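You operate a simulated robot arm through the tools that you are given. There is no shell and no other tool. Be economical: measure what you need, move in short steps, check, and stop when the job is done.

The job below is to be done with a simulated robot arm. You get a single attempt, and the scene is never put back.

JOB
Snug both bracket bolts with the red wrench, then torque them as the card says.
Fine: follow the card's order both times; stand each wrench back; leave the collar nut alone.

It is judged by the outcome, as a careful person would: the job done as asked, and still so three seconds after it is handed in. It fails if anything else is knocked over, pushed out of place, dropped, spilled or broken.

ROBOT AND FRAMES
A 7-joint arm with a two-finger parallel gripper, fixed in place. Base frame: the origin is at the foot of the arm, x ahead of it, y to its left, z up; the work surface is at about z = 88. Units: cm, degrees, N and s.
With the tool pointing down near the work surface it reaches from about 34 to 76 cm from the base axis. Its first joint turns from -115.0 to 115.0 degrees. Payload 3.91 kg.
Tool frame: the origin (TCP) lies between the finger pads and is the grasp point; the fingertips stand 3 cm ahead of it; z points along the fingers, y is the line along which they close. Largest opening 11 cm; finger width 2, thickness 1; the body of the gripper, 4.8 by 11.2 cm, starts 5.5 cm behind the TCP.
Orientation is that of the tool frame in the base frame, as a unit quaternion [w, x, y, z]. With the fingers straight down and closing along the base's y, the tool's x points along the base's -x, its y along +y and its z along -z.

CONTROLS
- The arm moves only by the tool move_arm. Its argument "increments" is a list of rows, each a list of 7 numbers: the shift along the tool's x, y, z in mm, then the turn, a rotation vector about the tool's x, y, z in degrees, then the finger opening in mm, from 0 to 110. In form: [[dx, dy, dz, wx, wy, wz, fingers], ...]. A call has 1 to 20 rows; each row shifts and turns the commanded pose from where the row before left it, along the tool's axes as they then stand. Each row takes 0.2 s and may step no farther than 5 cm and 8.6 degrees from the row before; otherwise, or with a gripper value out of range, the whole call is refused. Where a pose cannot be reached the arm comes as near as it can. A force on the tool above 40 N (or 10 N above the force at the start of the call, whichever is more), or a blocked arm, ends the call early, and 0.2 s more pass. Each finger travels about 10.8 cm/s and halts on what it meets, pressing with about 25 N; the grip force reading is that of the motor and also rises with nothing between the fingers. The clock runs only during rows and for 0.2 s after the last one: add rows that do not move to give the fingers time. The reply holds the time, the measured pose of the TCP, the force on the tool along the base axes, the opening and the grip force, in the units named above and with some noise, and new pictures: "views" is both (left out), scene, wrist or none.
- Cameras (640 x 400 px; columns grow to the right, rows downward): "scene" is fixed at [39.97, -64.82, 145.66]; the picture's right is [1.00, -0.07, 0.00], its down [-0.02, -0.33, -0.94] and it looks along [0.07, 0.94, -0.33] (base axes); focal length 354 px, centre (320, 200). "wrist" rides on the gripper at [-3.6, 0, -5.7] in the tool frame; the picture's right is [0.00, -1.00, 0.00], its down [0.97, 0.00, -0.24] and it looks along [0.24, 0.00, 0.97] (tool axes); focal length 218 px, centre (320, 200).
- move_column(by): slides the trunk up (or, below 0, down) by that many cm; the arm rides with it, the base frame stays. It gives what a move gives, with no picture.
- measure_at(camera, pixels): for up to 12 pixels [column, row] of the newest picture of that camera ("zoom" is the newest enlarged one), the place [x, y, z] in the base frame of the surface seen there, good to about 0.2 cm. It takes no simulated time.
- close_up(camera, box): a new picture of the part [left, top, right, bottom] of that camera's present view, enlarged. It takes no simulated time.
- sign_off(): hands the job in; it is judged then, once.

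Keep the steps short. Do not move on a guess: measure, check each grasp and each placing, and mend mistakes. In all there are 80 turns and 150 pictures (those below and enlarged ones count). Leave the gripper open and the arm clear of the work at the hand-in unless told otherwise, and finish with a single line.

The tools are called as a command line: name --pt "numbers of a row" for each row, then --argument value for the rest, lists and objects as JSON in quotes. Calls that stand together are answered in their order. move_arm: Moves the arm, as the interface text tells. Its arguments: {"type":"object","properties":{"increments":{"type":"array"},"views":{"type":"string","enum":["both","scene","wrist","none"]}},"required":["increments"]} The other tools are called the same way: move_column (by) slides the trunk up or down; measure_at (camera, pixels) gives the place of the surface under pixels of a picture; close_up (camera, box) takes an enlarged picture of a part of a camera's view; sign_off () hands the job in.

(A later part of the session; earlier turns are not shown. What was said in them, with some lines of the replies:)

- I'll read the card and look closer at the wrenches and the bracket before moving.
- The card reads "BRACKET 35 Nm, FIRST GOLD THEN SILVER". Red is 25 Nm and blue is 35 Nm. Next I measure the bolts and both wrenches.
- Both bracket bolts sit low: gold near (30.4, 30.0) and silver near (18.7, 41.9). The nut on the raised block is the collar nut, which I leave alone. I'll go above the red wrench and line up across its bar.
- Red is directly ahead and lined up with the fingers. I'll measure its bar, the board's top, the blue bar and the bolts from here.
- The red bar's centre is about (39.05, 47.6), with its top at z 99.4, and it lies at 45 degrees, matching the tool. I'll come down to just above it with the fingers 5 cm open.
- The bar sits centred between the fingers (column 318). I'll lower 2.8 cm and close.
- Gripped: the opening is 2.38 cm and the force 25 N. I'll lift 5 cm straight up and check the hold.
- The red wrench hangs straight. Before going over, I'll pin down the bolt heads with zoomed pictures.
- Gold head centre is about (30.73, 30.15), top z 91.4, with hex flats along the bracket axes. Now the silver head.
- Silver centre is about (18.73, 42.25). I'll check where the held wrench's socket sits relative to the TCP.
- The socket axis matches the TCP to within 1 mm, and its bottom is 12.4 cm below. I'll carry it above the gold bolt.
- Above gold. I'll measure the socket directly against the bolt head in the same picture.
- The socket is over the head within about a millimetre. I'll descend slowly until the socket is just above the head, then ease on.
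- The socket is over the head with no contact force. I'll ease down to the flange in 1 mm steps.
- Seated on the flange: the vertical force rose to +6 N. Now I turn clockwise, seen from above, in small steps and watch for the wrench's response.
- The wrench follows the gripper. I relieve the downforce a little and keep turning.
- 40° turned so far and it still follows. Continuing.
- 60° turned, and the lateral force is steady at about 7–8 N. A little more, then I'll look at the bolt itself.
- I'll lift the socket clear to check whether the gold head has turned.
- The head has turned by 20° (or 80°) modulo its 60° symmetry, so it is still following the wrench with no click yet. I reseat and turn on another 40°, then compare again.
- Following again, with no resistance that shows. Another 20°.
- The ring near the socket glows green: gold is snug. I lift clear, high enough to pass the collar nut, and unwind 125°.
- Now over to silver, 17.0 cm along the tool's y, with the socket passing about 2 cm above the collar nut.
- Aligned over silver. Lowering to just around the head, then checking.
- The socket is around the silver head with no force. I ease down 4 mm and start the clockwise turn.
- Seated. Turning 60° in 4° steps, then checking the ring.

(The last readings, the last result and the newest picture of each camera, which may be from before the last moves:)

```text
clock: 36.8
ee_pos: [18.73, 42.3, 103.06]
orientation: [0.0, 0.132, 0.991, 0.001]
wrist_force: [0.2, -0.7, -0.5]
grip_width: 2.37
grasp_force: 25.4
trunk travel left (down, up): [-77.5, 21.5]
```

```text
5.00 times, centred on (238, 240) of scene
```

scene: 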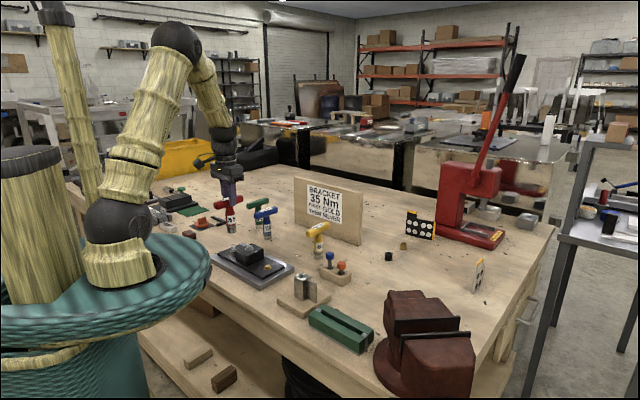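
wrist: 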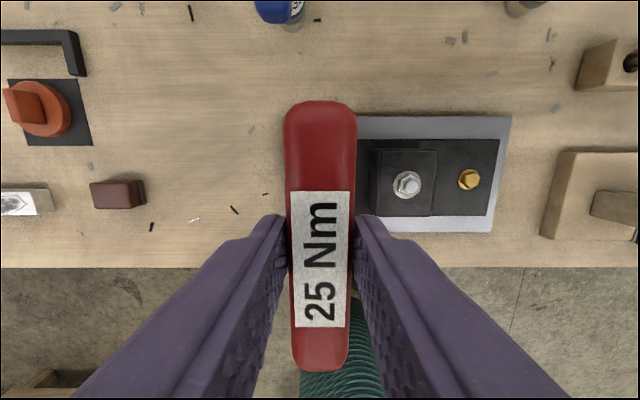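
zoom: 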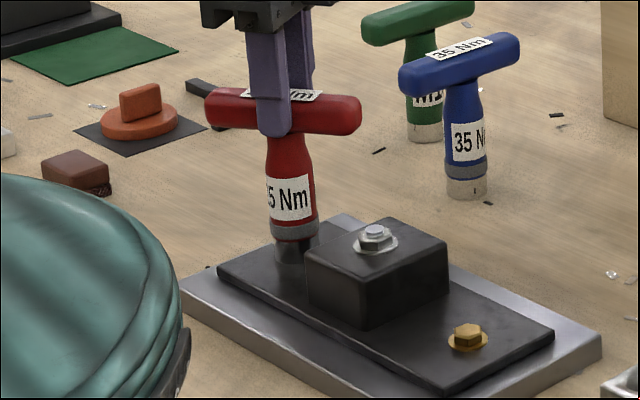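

The ring is still dark. Another 40°.

move_arm --pt "0 0 0 0 0 4 10" --pt "0 0 0 0 0 4 10" --pt "0 0 0 0 0 4 10" --pt "0 0 0 0 0 4 10" --pt "0 0 0 0 0 4 10" --pt "0 0 0 0 0 4 10" --pt "0 0 0 0 0 4 10" --pt "0 0 0 0 0 4 10" --pt "0 0 0 0 0 4 10" --pt "0 0 0 0 0 4 10" --pt "0 0 0 0 0 0 10" --views "none"

close_up --camera "scene" --box '[190, 200, 286, 280]'

```text
clock: 39.2
ee_pos: [18.84, 42.26, 102.92]
orientation: [0.001, 0.463, 0.886, 0.001]
wrist_force: [4.3, -5.2, -0.4]
grip_width: 2.4
grasp_force: 25.3
trunk travel left (down, up): [-77.5, 21.5]
```

```text
5.00 times, centred on (238, 240) of scene
```

zoom: 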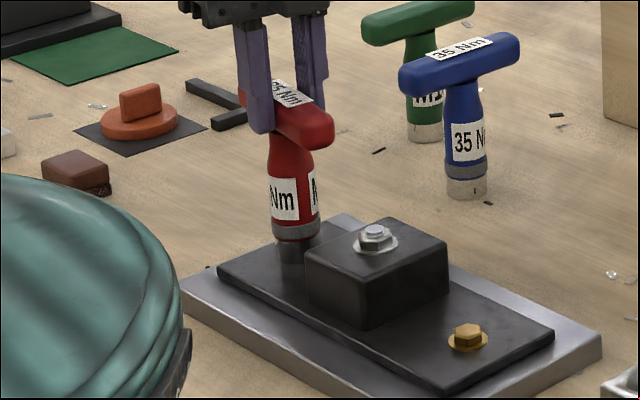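

100° turned and still dark. Smaller portions now.

move_arm --pt "0 0 0 0 0 4 10" --pt "0 0 0 0 0 4 10" --pt "0 0 0 0 0 4 10" --pt "0 0 0 0 0 4 10" --pt "0 0 0 0 0 0 10" --views "none"

close_up --camera "scene" --box '[190, 200, 286, 280]'

```text
clock: 40.4
ee_pos: [18.63, 42.15, 103.05]
orientation: [0.0, 0.582, 0.813, 0.0]
wrist_force: [2.3, -4.6, 2.4]
grip_width: 2.39
grasp_force: 24.8
trunk travel left (down, up): [-77.5, 21.5]
```

```text
5.00 times, centred on (238, 240) of scene
```

zoom: 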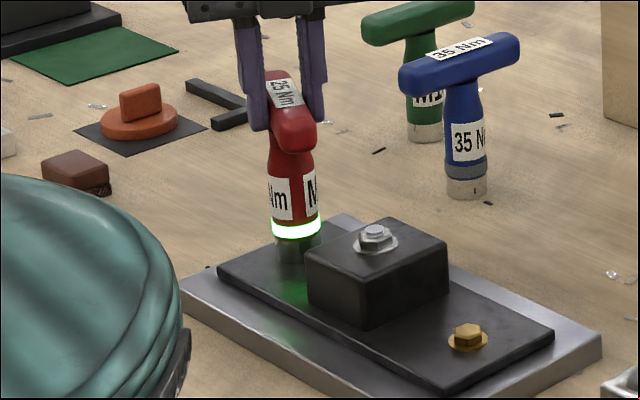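

Green: silver is snug. I lift clear and unwind 116° back to the original bar direction.

move_arm --pt "0 0 -5 0 0 0 10" --pt "0 0 -20 0 0 0 10" --pt "0 0 -30 0 0 0 10" --pt "0 0 -15 0 0 0 10" --pt "0 0 0 0 0 -8.2857 10" --pt "0 0 0 0 0 -8.2857 10" --pt "0 0 0 0 0 -8.2857 10" --pt "0 0 0 0 0 -8.2857 10" --pt "0 0 0 0 0 -8.2857 10" --pt "0 0 0 0 0 -8.2857 10" --pt "0 0 0 0 0 -8.2857 10" --pt "0 0 0 0 0 -8.2857 10" --pt "0 0 0 0 0 -8.2857 10" --pt "0 0 0 0 0 -8.2857 10" --pt "0 0 0 0 0 -8.2857 10" --pt "0 0 0 0 0 -8.2857 10" --pt "0 0 0 0 0 -8.2857 10" --pt "0 0 0 0 0 -8.2857 10" --pt "0 0 0 0 0 0 10" --views "scene"

```text
clock: 44.4
ee_pos: [18.75, 42.28, 110.01]
orientation: [0.0, -0.383, 0.924, 0.0]
wrist_force: [-0.2, 0.1, -3.8]
grip_width: 2.36
grasp_force: 24.9
trunk travel left (down, up): [-77.5, 21.5]
```

scene: 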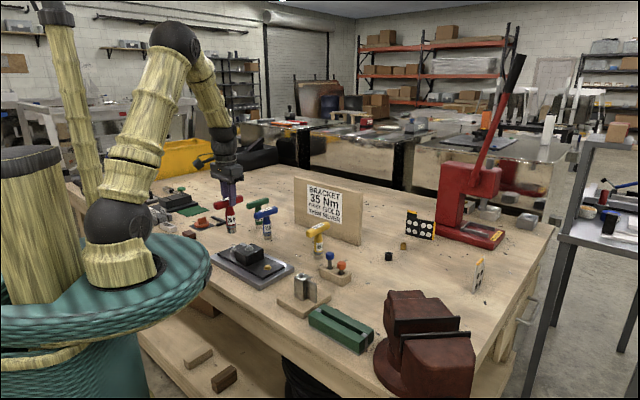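

I'll carry red back above its original place (39.12, 47.57).

move_arm --pt "-30.23 -17.79 0 0 0 0 10" --pt "-30.23 -17.79 0 0 0 0 10" --pt "-30.23 -17.79 0 0 0 0 10" --pt "-30.23 -17.79 0 0 0 0 10" --pt "-30.23 -17.79 0 0 0 0 10" --pt "-30.23 -17.79 0 0 0 0 10" --pt "0 0 0 0 0 0 10" --pt "0 0 30 0 0 0 10" --pt "0 0 30 0 0 0 10" --pt "0 0 20 0 0 0 10" --pt "0 0 0 0 0 0 10"

```text
clock: 46.8
ee_pos: [39.08, 47.42, 101.95]
orientation: [0.0, -0.383, 0.924, 0.0]
wrist_force: [-0.1, -0.8, -3.6]
grip_width: 2.36
grasp_force: 25.3
trunk travel left (down, up): [-77.5, 21.5]
```

scene: 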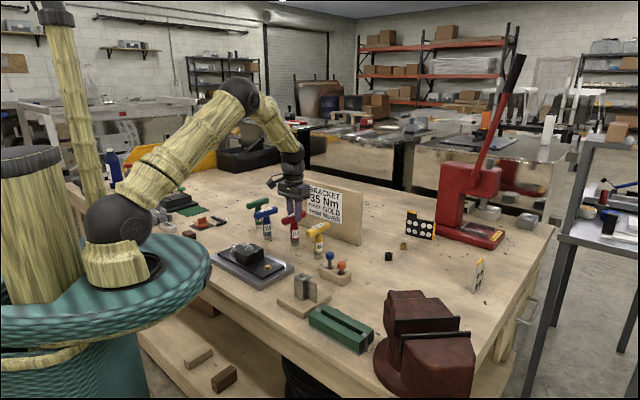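
wrist: 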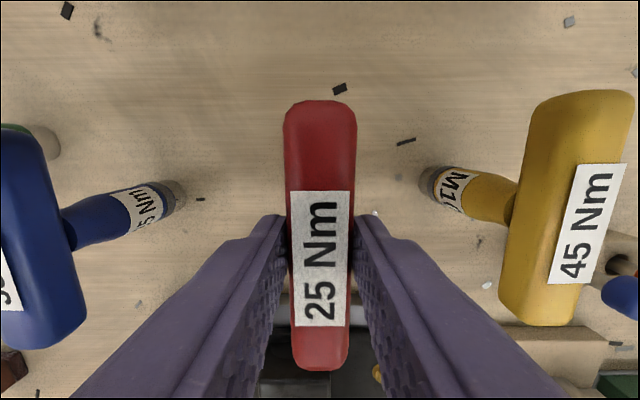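

Lowering slowly until it touches the bench.

move_arm --pt "0 0 8 0 0 0 10" --pt "0 0 4 0 0 0 10" --pt "0 0 1 0 0 0 10" --pt "0 0 1 0 0 0 10" --pt "0 0 1 0 0 0 10" --pt "0 0 1 0 0 0 10" --pt "0 0 0 0 0 0 10" --views "none"

```text
clock: 48.4
ee_pos: [39.03, 47.4, 100.45]
orientation: [0.0, -0.385, 0.923, -0.001]
wrist_force: [0.8, 0.3, -0.8]
grip_width: 2.38
grasp_force: 25.2
trunk travel left (down, up): [-77.5, 21.5]
```

The weight is coming onto the bench. I open gently and retreat upward.

move_arm --pt "0 0 0.5 0 0 0 10" --pt "0 0 0 0 0 0 25" --pt "0 0 0 0 0 0 30" --pt "0 0 0 0 0 0 40" --pt "0 0 0 0 0 0 50" --pt "0 0 0 0 0 0 50" --pt "0 0 -20 0 0 0 50" --pt "0 0 -30 0 0 0 50" --pt "0 0 -50 0 0 0 50" --pt "0 0 -50 0 0 0 50" --pt "0 0 0 0 0 0 50"

close_up --camera "scene" --box '[240, 175, 350, 265]'

```text
clock: 50.8
ee_pos: [39.27, 47.44, 115.3]
orientation: [0.0, -0.382, 0.924, 0.0]
wrist_force: [0.4, -1.1, -0.5]
grip_width: 5.0
grasp_force: 0.0
trunk travel left (down, up): [-77.5, 21.5]
```

scene: 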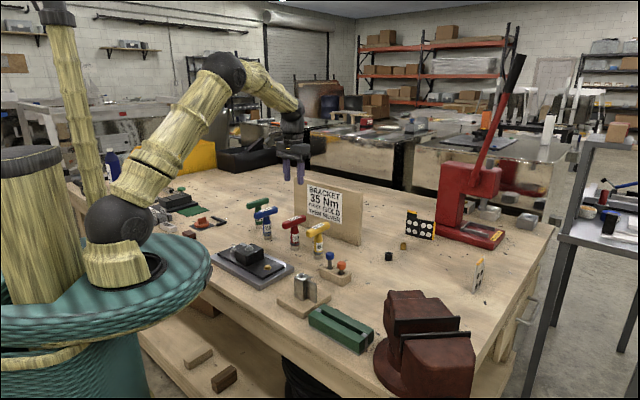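
wrist: 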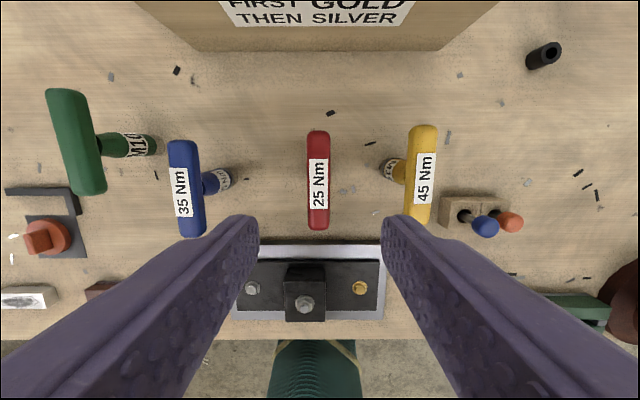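

```text
4.44 times, centred on (295, 220) of scene
```

zoom: 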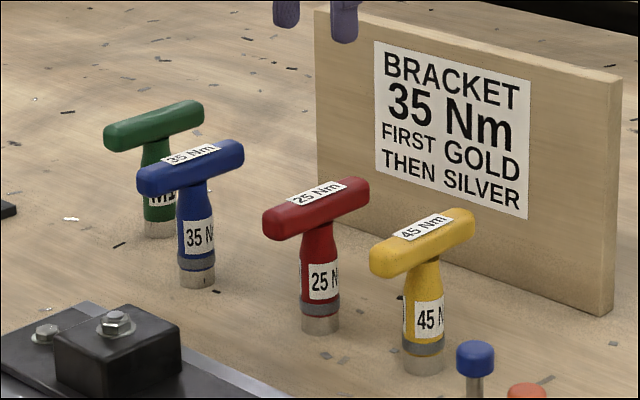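

Red is back on its feet. Blue has 35 Nm on its top and its post. Next, above blue.

move_arm --pt "3 45.4 0 0 0 0 50" --pt "3 45.4 0 0 0 0 50" --pt "3 45.4 0 0 0 0 50" --pt "0 0 0 0 0 0 50" --pt "0 0 0 0 0 0 50" --views "wrist"

close_up --camera "wrist" --box '[200, 90, 440, 250]'

```text
clock: 52.0
ee_pos: [28.75, 56.54, 115.46]
orientation: [0.0, -0.382, 0.924, 0.0]
wrist_force: [-0.4, -0.6, 0.2]
grip_width: 5.02
grasp_force: 0.1
trunk travel left (down, up): [-77.5, 21.5]
```

wrist: 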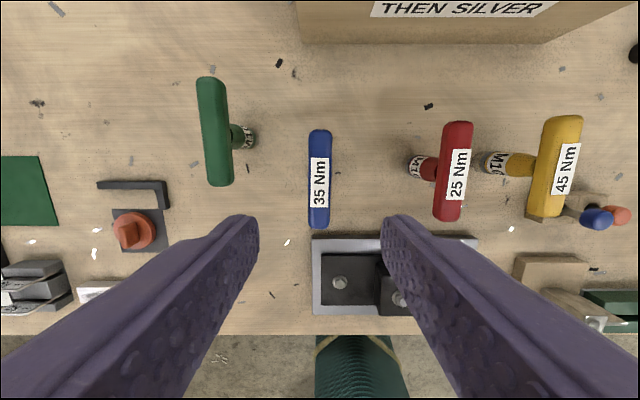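

```text
2.50 times, centred on (320, 170) of wrist
```

zoom: 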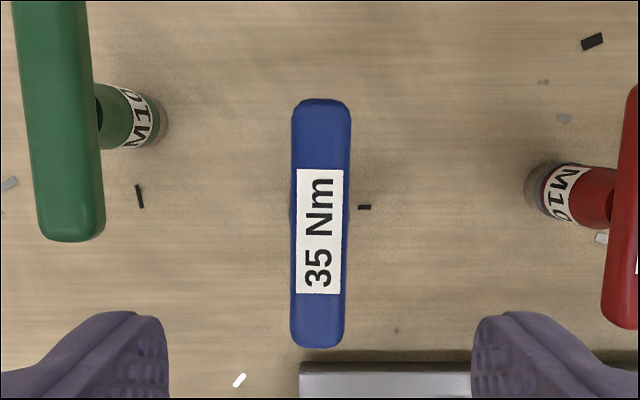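

Blue's bar is parallel to the fingers. I'll measure its ends and centre precisely.

measure_at --camera "zoom" --pixels '[[321, 105], [318, 340], [296, 220], [346, 220], [321, 220], [60, 150], [40, 225]]'

close_up --camera "scene" --box '[249, 200, 285, 245]'

```text
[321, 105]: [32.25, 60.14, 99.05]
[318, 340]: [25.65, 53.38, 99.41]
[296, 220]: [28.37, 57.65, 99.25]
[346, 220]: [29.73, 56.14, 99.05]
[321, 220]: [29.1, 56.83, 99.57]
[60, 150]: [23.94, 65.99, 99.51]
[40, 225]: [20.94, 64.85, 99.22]
```

```text
8.89 times, centred on (267, 222) of scene
```

zoom: 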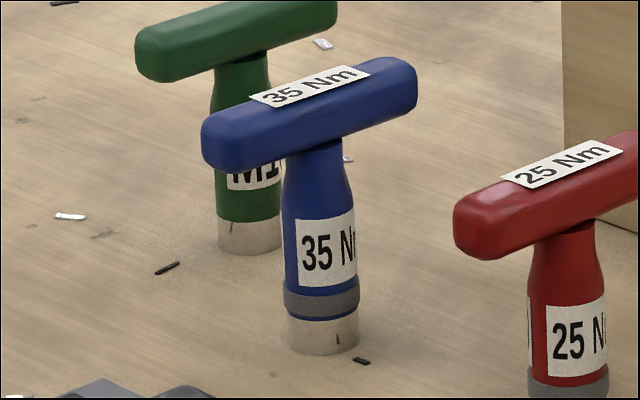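

measure_at --camera "zoom" --pixels '[[291, 335], [355, 332], [306, 338], [324, 338], [341, 336], [288, 240], [354, 250]]'

```text
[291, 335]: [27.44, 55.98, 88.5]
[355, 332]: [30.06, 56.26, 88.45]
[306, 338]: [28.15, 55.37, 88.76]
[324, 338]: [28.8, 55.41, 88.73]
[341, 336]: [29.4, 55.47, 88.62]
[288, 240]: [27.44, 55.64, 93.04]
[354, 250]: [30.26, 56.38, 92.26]
```

Target (28.87, 56.72). Descending over it and checking before the last few centimetres.

move_arm --pt "-1.5 0.3 40 0 0 0 50" --pt "0 0 40 0 0 0 50" --pt "0 0 30 0 0 0 50" --pt "0 0 12 0 0 0 50" --pt "0 0 0 0 0 0 50" --pt "0 0 0 0 0 0 50" --views "wrist"

```text
clock: 53.4
ee_pos: [28.72, 56.78, 103.23]
orientation: [0.0, -0.383, 0.924, 0.0]
wrist_force: [-0.3, -0.2, 0.8]
grip_width: 5.03
grasp_force: 0.0
trunk travel left (down, up): [-77.5, 21.5]
```

wrist: 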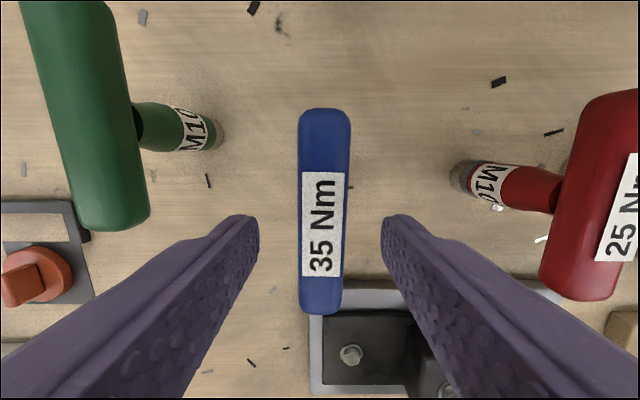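

Blue's bar is about 2.5 mm further ahead than red was. I correct that, lower 2.8 cm and close.

move_arm --pt "-2.5 0 0 0 0 0 50" --pt "0 0 14 0 0 0 50" --pt "0 0 14 0 0 0 50" --pt "0 0 0 0 0 0 30" --pt "0 0 0 0 0 0 20" --pt "0 0 0 0 0 0 10" --pt "0 0 0 0 0 0 10" --pt "0 0 0 0 0 0 10" --views "wrist"

```text
clock: 55.2
ee_pos: [28.99, 56.85, 100.21]
orientation: [0.0, -0.383, 0.924, 0.0]
wrist_force: [-0.7, 1.4, 0.4]
grip_width: 2.34
grasp_force: 25.1
trunk travel left (down, up): [-77.5, 21.5]
```

wrist: 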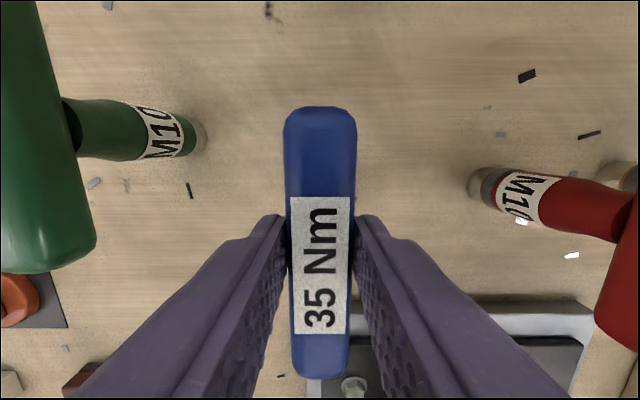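

Gripped (2.34 cm, 25 N). The bar sits about 1.5 mm further back in the fingers than red did. Lifting.

move_arm --pt "0 0 -10 0 0 0 10" --pt "0 0 -20 0 0 0 10" --pt "0 0 -35 0 0 0 10" --pt "0 0 -32 0 0 0 10" --pt "0 0 0 0 0 0 10" --pt "0 0 0 0 0 0 10" --views "scene"

close_up --camera "scene" --box '[230, 170, 310, 245]'

```text
clock: 56.6
ee_pos: [29.05, 56.82, 110.06]
orientation: [0.0, -0.383, 0.924, 0.0]
wrist_force: [0.6, -0.1, -2.9]
grip_width: 2.36
grasp_force: 25.3
trunk travel left (down, up): [-77.5, 21.5]
```

scene: 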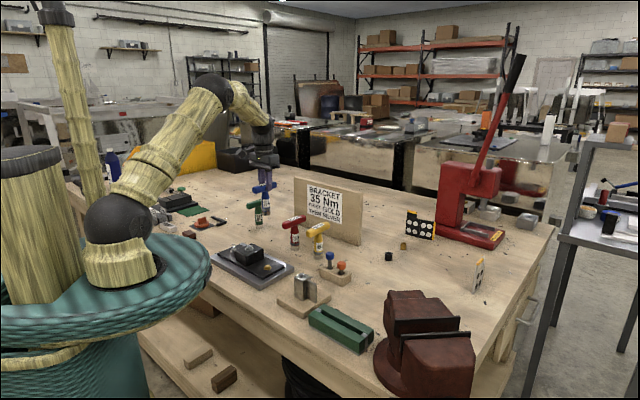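

```text
5.33 times, centred on (270, 208) of scene
```

zoom: 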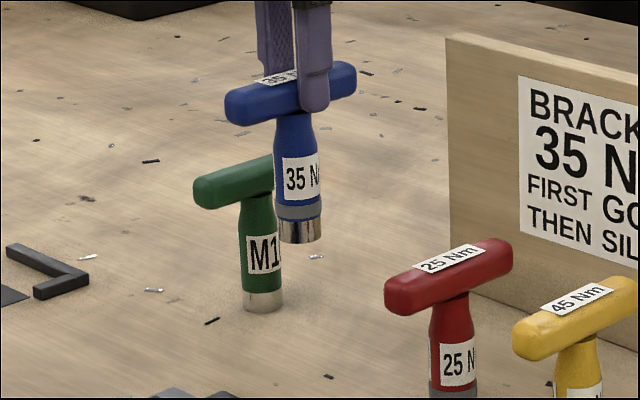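

Blue hangs straight. Carrying it above gold; I'll check the head's angle on the way.

move_arm --pt "21.85 -25.15 0 0 0 0 10" --pt "21.85 -25.15 0 0 0 0 10" --pt "21.85 -25.15 0 0 0 0 10" --pt "21.85 -25.15 0 0 0 0 10" --pt "21.85 -25.15 0 0 0 0 10" --pt "21.85 -25.15 0 0 0 0 10" --pt "21.85 -25.15 0 0 0 0 10" --pt "21.85 -25.15 0 0 0 0 10" --pt "0 0 0 0 0 0 10" --pt "0 0 0 0 0 0 10" --views "none"

close_up --camera "scene" --box '[220, 200, 316, 280]'

close_up --camera "scene" --box '[252, 257, 284, 277]'

```text
clock: 58.8
ee_pos: [31.01, 30.15, 110.01]
orientation: [0.0, -0.383, 0.924, 0.0]
wrist_force: [-0.1, 0.8, -2.5]
grip_width: 2.38
grasp_force: 24.7
trunk travel left (down, up): [-77.5, 21.5]
```

```text
5.00 times, centred on (268, 240) of scene
```

zoom: 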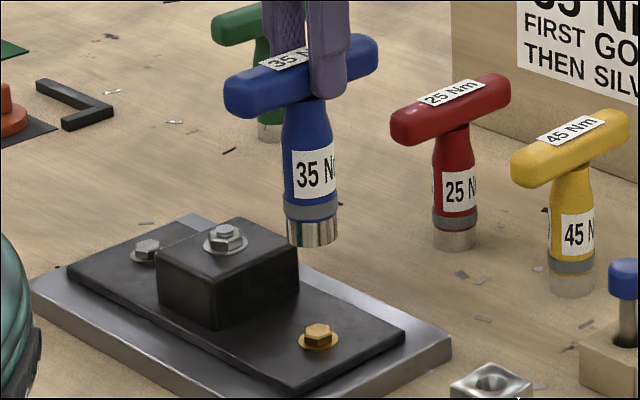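

```text
16.00 times, centred on (268, 267) of scene
```

zoom: 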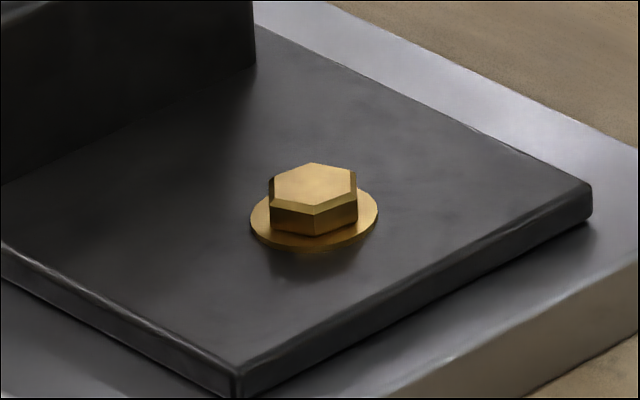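

The blue socket sits in the same picture spot red did over gold (columns 287–339). The gold head now shows about 108° of turn, so I rotate −12° to match its hex before lowering.

move_arm --pt "0 0 0 0 0 -6 10" --pt "0 0 0 0 0 -6 10" --pt "0 0 25 0 0 0 10" --pt "0 0 20 0 0 0 10" --pt "0 0 10 0 0 0 10" --pt "0 0 3 0 0 0 10" --pt "0 0 3 0 0 0 10" --pt "0 0 3 0 0 0 10" --pt "0 0 2 0 0 0 10" --pt "0 0 0 0 0 0 10" --views "none"

close_up --camera "scene" --box '[220, 200, 316, 280]'

```text
clock: 61.0
ee_pos: [30.82, 30.35, 103.57]
orientation: [0.0, -0.478, 0.879, -0.001]
wrist_force: [-0.8, 0.4, -3.4]
grip_width: 2.34
grasp_force: 25.4
trunk travel left (down, up): [-77.5, 21.5]
```

```text
5.00 times, centred on (268, 240) of scene
```

zoom: 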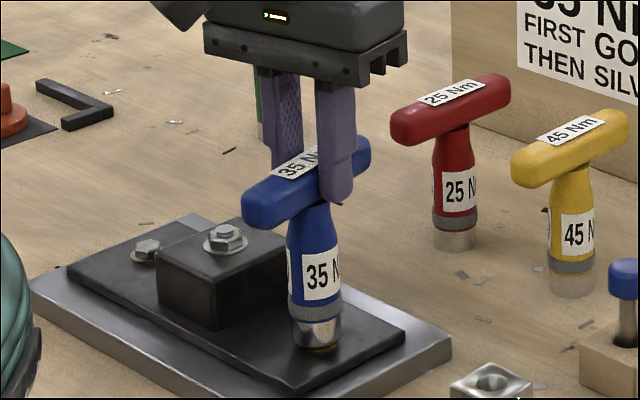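

Over the head, no force. Easing down to contact.

move_arm --pt "0 0 1 0 0 0 10" --pt "0 0 1 0 0 0 10" --pt "0 0 1 0 0 0 10" --pt "0 0 1 0 0 0 10" --pt "0 0 1 0 0 0 10" --pt "0 0 0 0 0 0 10" --views "none"

```text
clock: 62.4
ee_pos: [30.86, 30.13, 102.95]
orientation: [0.0, -0.479, 0.878, -0.001]
wrist_force: [0.1, -0.4, -3.2]
grip_width: 2.39
grasp_force: 25.1
trunk travel left (down, up): [-77.5, 21.5]
```

move_arm --pt "0 0 1 0 0 0 10" --pt "0 0 1 0 0 0 10" --pt "0 0 0 0 0 0 10" --views "none"

```text
clock: 63.2
ee_pos: [30.86, 30.09, 102.94]
orientation: [0.002, -0.478, 0.878, 0.001]
wrist_force: [0.9, 0.3, 18.2]
grip_width: 2.36
grasp_force: 25.1
trunk travel left (down, up): [-77.5, 21.5]
```

Firm contact at +18 N. I back off 1 mm and turn clockwise in small portions, checking the ring.

move_arm --pt "0 0 -1 0 0 0 10" --pt "0 0 0 0 0 4 10" --pt "0 0 0 0 0 4 10" --pt "0 0 0 0 0 4 10" --pt "0 0 0 0 0 4 10" --pt "0 0 0 0 0 0 10" --views "none"

close_up --camera "scene" --box '[220, 200, 316, 280]'

```text
clock: 64.6
ee_pos: [30.84, 30.26, 102.91]
orientation: [0.0, -0.35, 0.937, 0.001]
wrist_force: [0.0, 4.1, 3.9]
grip_width: 2.34
grasp_force: 25.0
trunk travel left (down, up): [-77.5, 21.5]
```

```text
5.00 times, centred on (268, 240) of scene
```

zoom: 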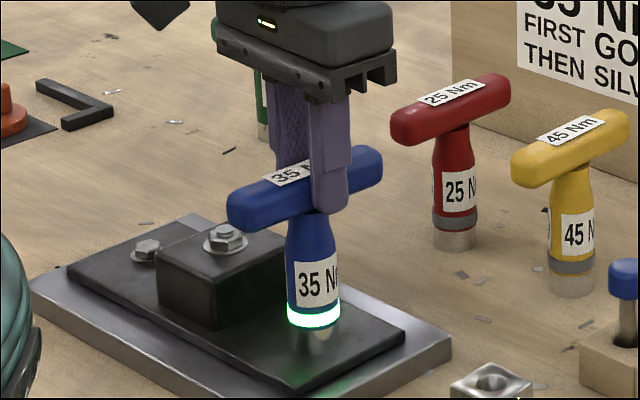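

Green already: gold is at 35 Nm. I lift, undo the 16°, and look at the silver head's angle.

move_arm --pt "0 0 -5 0 0 0 10" --pt "0 0 -20 0 0 0 10" --pt "0 0 -30 0 0 0 10" --pt "0 0 -15 0 0 0 10" --pt "0 0 0 0 0 -4 10" --pt "0 0 0 0 0 0 10" --pt "0 0 0 0 0 0 10" --views "none"

close_up --camera "scene" --box '[217, 240, 249, 260]'

close_up --camera "scene" --box '[220, 200, 316, 280]'

```text
clock: 66.2
ee_pos: [30.91, 30.23, 109.87]
orientation: [0.0, -0.383, 0.924, 0.001]
wrist_force: [1.1, -0.2, -2.8]
grip_width: 2.38
grasp_force: 25.2
trunk travel left (down, up): [-77.5, 21.5]
```

```text
16.00 times, centred on (233, 250) of scene
```

zoom: 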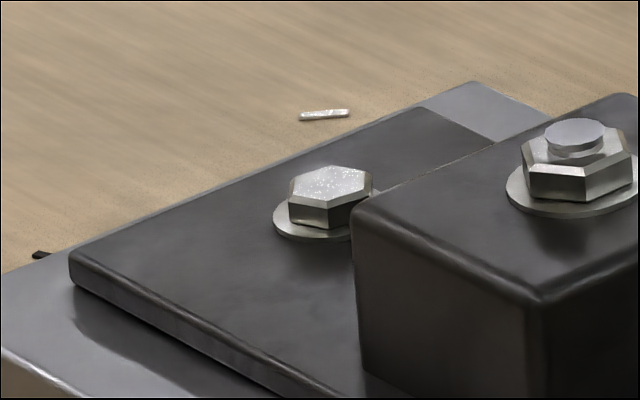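

```text
5.00 times, centred on (268, 240) of scene
```

zoom: 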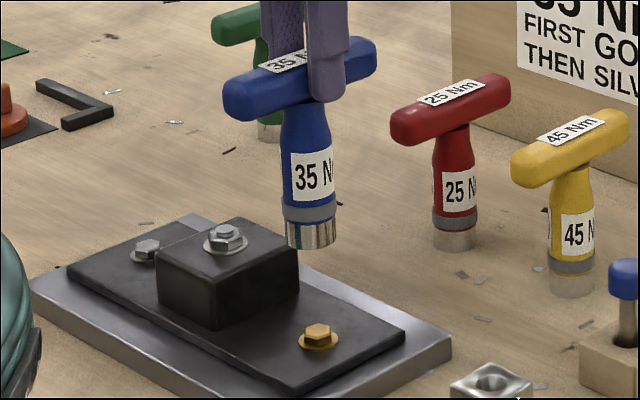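

Tool is back at the 45° direction. Over to silver, 17.0 cm along tool y, passing above the collar nut, then −10° to suit the hex.

move_arm --pt "0 28.4 0 0 0 0 10" --pt "0 28.4 0 0 0 0 10" --pt "0 28.4 0 0 0 0 10" --pt "0 28.4 0 0 0 0 10" --pt "0 28.4 0 0 0 0 10" --pt "0 28.4 0 0 0 0 10" --pt "0 0 0 0 0 -5 10" --pt "0 0 0 0 0 -5 10" --pt "0 0 0 0 0 0 10" --pt "0 0 0 0 0 0 10" --views "none"

close_up --camera "scene" --box '[190, 200, 286, 280]'

```text
clock: 68.4
ee_pos: [18.94, 42.35, 109.76]
orientation: [0.0, -0.462, 0.887, -0.001]
wrist_force: [0.2, 0.2, -1.9]
grip_width: 2.39
grasp_force: 25.3
trunk travel left (down, up): [-77.5, 21.5]
```

```text
5.00 times, centred on (238, 240) of scene
```

zoom: 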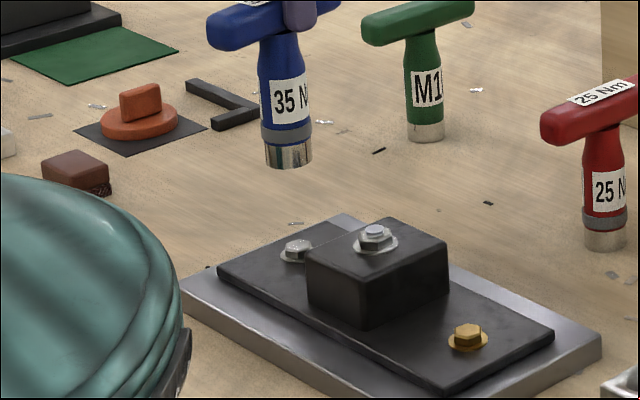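

The socket sits where red's did over silver (columns 265–312). Lowering and easing on.

move_arm --pt "0 0 25 0 0 0 10" --pt "0 0 20 0 0 0 10" --pt "0 0 10 0 0 0 10" --pt "0 0 3 0 0 0 10" --pt "0 0 3 0 0 0 10" --pt "0 0 3 0 0 0 10" --pt "0 0 2 0 0 0 10" --pt "0 0 1 0 0 0 10" --pt "0 0 1 0 0 0 10" --pt "0 0 1 0 0 0 10" --pt "0 0 0 0 0 0 10" --views "none"

close_up --camera "scene" --box '[190, 200, 286, 280]'

```text
clock: 70.8
ee_pos: [18.86, 42.35, 102.87]
orientation: [0.0, -0.462, 0.887, 0.0]
wrist_force: [0.2, 0.9, -3.2]
grip_width: 2.38
grasp_force: 25.1
trunk travel left (down, up): [-77.5, 21.5]
```

```text
5.00 times, centred on (238, 240) of scene
```

zoom: 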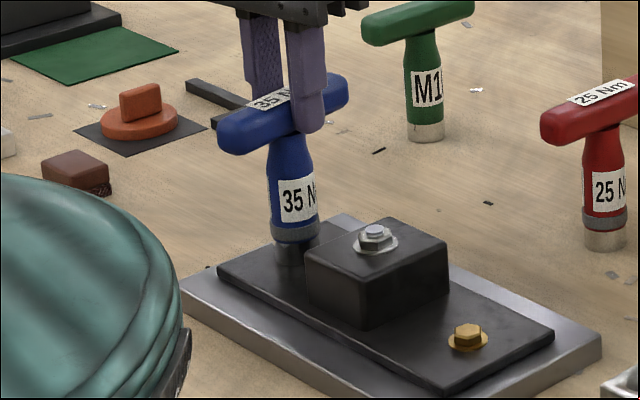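

move_arm --pt "0 0 1 0 0 0 10" --pt "0 0 0 0 0 0 10" --views "none"

```text
clock: 71.4
ee_pos: [18.87, 42.3, 102.79]
orientation: [0.0, -0.462, 0.887, 0.001]
wrist_force: [-2.0, -0.9, 7.1]
grip_width: 2.36
grasp_force: 24.3
trunk travel left (down, up): [-77.5, 21.5]
```

Contact at +7 N: seated. Turning 12° and checking the ring.

move_arm --pt "0 0 0 0 0 4 10" --pt "0 0 0 0 0 4 10" --pt "0 0 0 0 0 4 10" --pt "0 0 0 0 0 0 10" --views "none"

close_up --camera "scene" --box '[190, 200, 286, 280]'

```text
clock: 72.4
ee_pos: [18.93, 42.31, 102.77]
orientation: [0.0, -0.367, 0.93, 0.0]
wrist_force: [2.6, 0.7, 6.0]
grip_width: 2.35
grasp_force: 25.4
trunk travel left (down, up): [-77.5, 21.5]
```

```text
5.00 times, centred on (238, 240) of scene
```

zoom: 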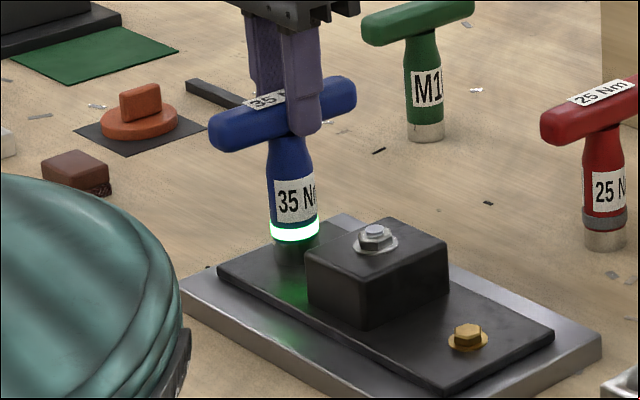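

Green: silver is at 35 Nm. I lift, straighten the yaw, and carry blue back above its place (29.0, 56.83).

move_arm --pt "0 0 -5 0 0 0 10" --pt "0 0 -20 0 0 0 10" --pt "0 0 -30 0 0 0 10" --pt "0 0 -18 0 0 0 10" --pt "0 0 0 0 0 -2 10" --pt "-29.1 5.17 0 0 0 0 10" --pt "-29.1 5.17 0 0 0 0 10" --pt "-29.1 5.17 0 0 0 0 10" --pt "-29.1 5.17 0 0 0 0 10" --pt "-29.1 5.17 0 0 0 0 10" --pt "-29.1 5.17 0 0 0 0 10" --pt "0 0 0 0 0 0 10" --pt "0 0 30 0 0 0 10" --pt "0 0 30 0 0 0 10" --pt "0 0 20 0 0 0 10" --pt "0 0 0 0 0 0 10"

```text
clock: 75.8
ee_pos: [28.94, 56.69, 101.89]
orientation: [0.0, -0.383, 0.924, 0.0]
wrist_force: [-0.4, -0.2, -3.1]
grip_width: 2.4
grasp_force: 25.0
trunk travel left (down, up): [-77.5, 21.5]
```

scene: 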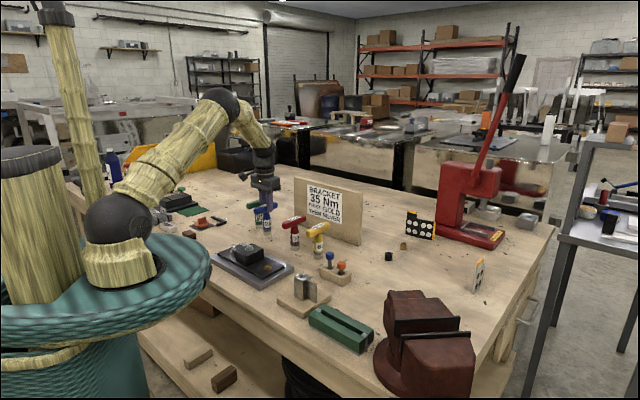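
wrist: 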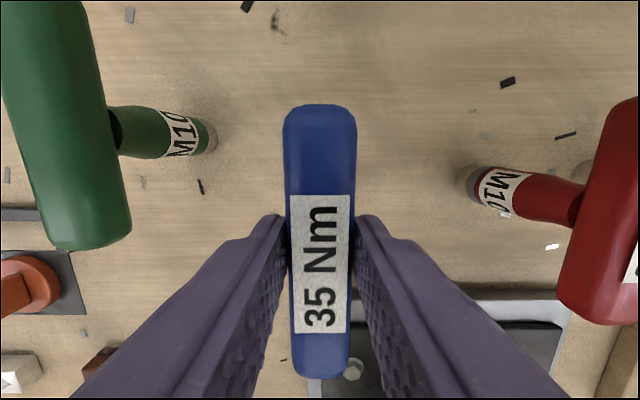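

Right place and angle. Lowering until it touches.

move_arm --pt "0 0 8 0 0 0 10" --pt "0 0 4 0 0 0 10" --pt "0 0 1 0 0 0 10" --pt "0 0 1 0 0 0 10" --pt "0 0 1 0 0 0 10" --pt "0 0 1 0 0 0 10" --pt "0 0 0 0 0 0 10" --views "none"

```text
clock: 77.4
ee_pos: [28.98, 56.89, 100.45]
orientation: [0.0, -0.383, 0.924, 0.0]
wrist_force: [0.4, 0.8, -2.8]
grip_width: 2.38
grasp_force: 24.4
trunk travel left (down, up): [-77.5, 21.5]
```

move_arm --pt "0 0 1 0 0 0 10" --pt "0 0 1 0 0 0 10" --pt "0 0 0 0 0 0 10" --views "none"

```text
clock: 78.2
ee_pos: [28.95, 56.82, 100.38]
orientation: [0.0, -0.384, 0.923, 0.0]
wrist_force: [0.3, -0.7, -2.5]
grip_width: 2.34
grasp_force: 24.7
trunk travel left (down, up): [-77.5, 21.5]
```

move_arm --pt "0 0 1 0 0 0 10" --pt "0 0 0.7 0 0 0 10" --pt "0 0 0 0 0 0 10" --views "none"

```text
clock: 79.0
ee_pos: [28.93, 56.81, 100.19]
orientation: [0.001, -0.383, 0.924, -0.001]
wrist_force: [-0.2, -1.0, 3.0]
grip_width: 2.37
grasp_force: 25.3
trunk travel left (down, up): [-77.5, 21.5]
```

Standing on the bench: the force changed to +3 N. I open gently and go straight up, clear of the work.

move_arm --pt "0 0 -0.4 0 0 0 10" --pt "0 0 0 0 0 0 25" --pt "0 0 0 0 0 0 30" --pt "0 0 0 0 0 0 40" --pt "0 0 0 0 0 0 50" --pt "0 0 0 0 0 0 50" --pt "0 0 -20 0 0 0 50" --pt "0 0 -30 0 0 0 50" --pt "0 0 -50 0 0 0 50" --pt "0 0 -50 0 0 0 60" --pt "0 0 -45 0 0 0 70" --pt "0 0 0 0 0 0 70"

close_up --camera "scene" --box '[200, 180, 344, 290]'

measure_at --camera "scene" --pixels '[[257, 214], [275, 209], [267, 238], [285, 223], [301, 217], [295, 248]]'

```text
clock: 81.6
ee_pos: [28.99, 56.75, 119.58]
orientation: [-0.001, -0.384, 0.923, 0.0]
wrist_force: [0.4, 1.1, -0.3]
grip_width: 6.99
grasp_force: 0.1
trunk travel left (down, up): [-77.5, 21.5]
```

scene: 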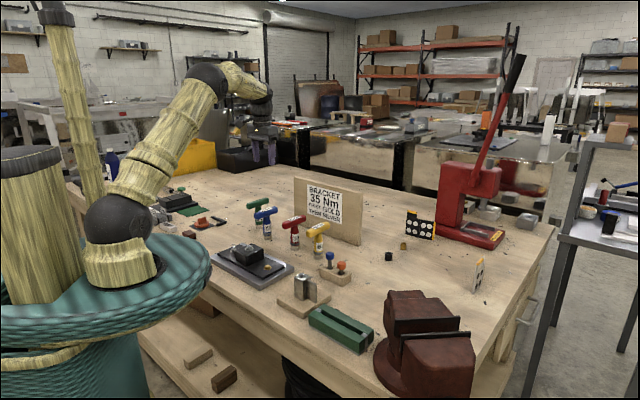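
wrist: 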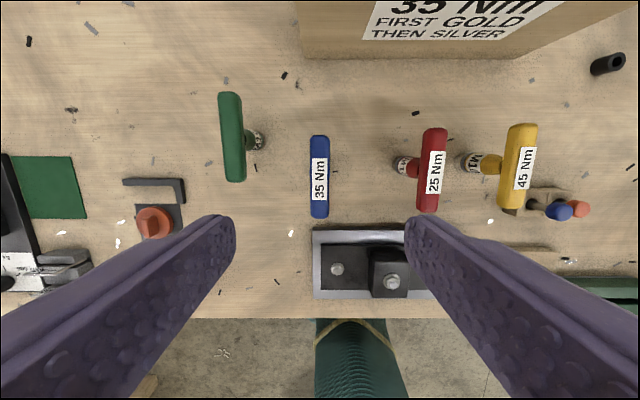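

```text
3.64 times, centred on (272, 235) of scene
```

zoom: 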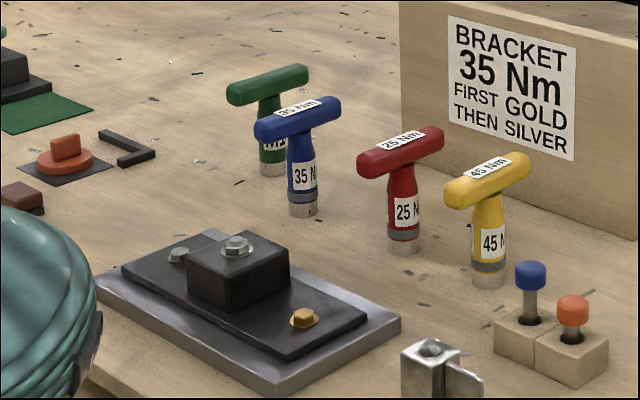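

```text
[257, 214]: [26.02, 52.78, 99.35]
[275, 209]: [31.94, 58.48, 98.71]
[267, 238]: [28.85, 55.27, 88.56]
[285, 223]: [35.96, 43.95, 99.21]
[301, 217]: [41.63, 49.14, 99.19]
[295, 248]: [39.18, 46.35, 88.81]
```

Both wrenches stand within about 2 mm of where they started. The collar nut is untouched, the gripper is open and the arm is clear, so I hand in.

sign_off

```text
The job is handed in.
```

Both bracket bolts were snugged with the red wrench and then torqued to 35 Nm with the blue one, gold before silver each time; both wrenches are standing back in place and the collar nut was left alone.
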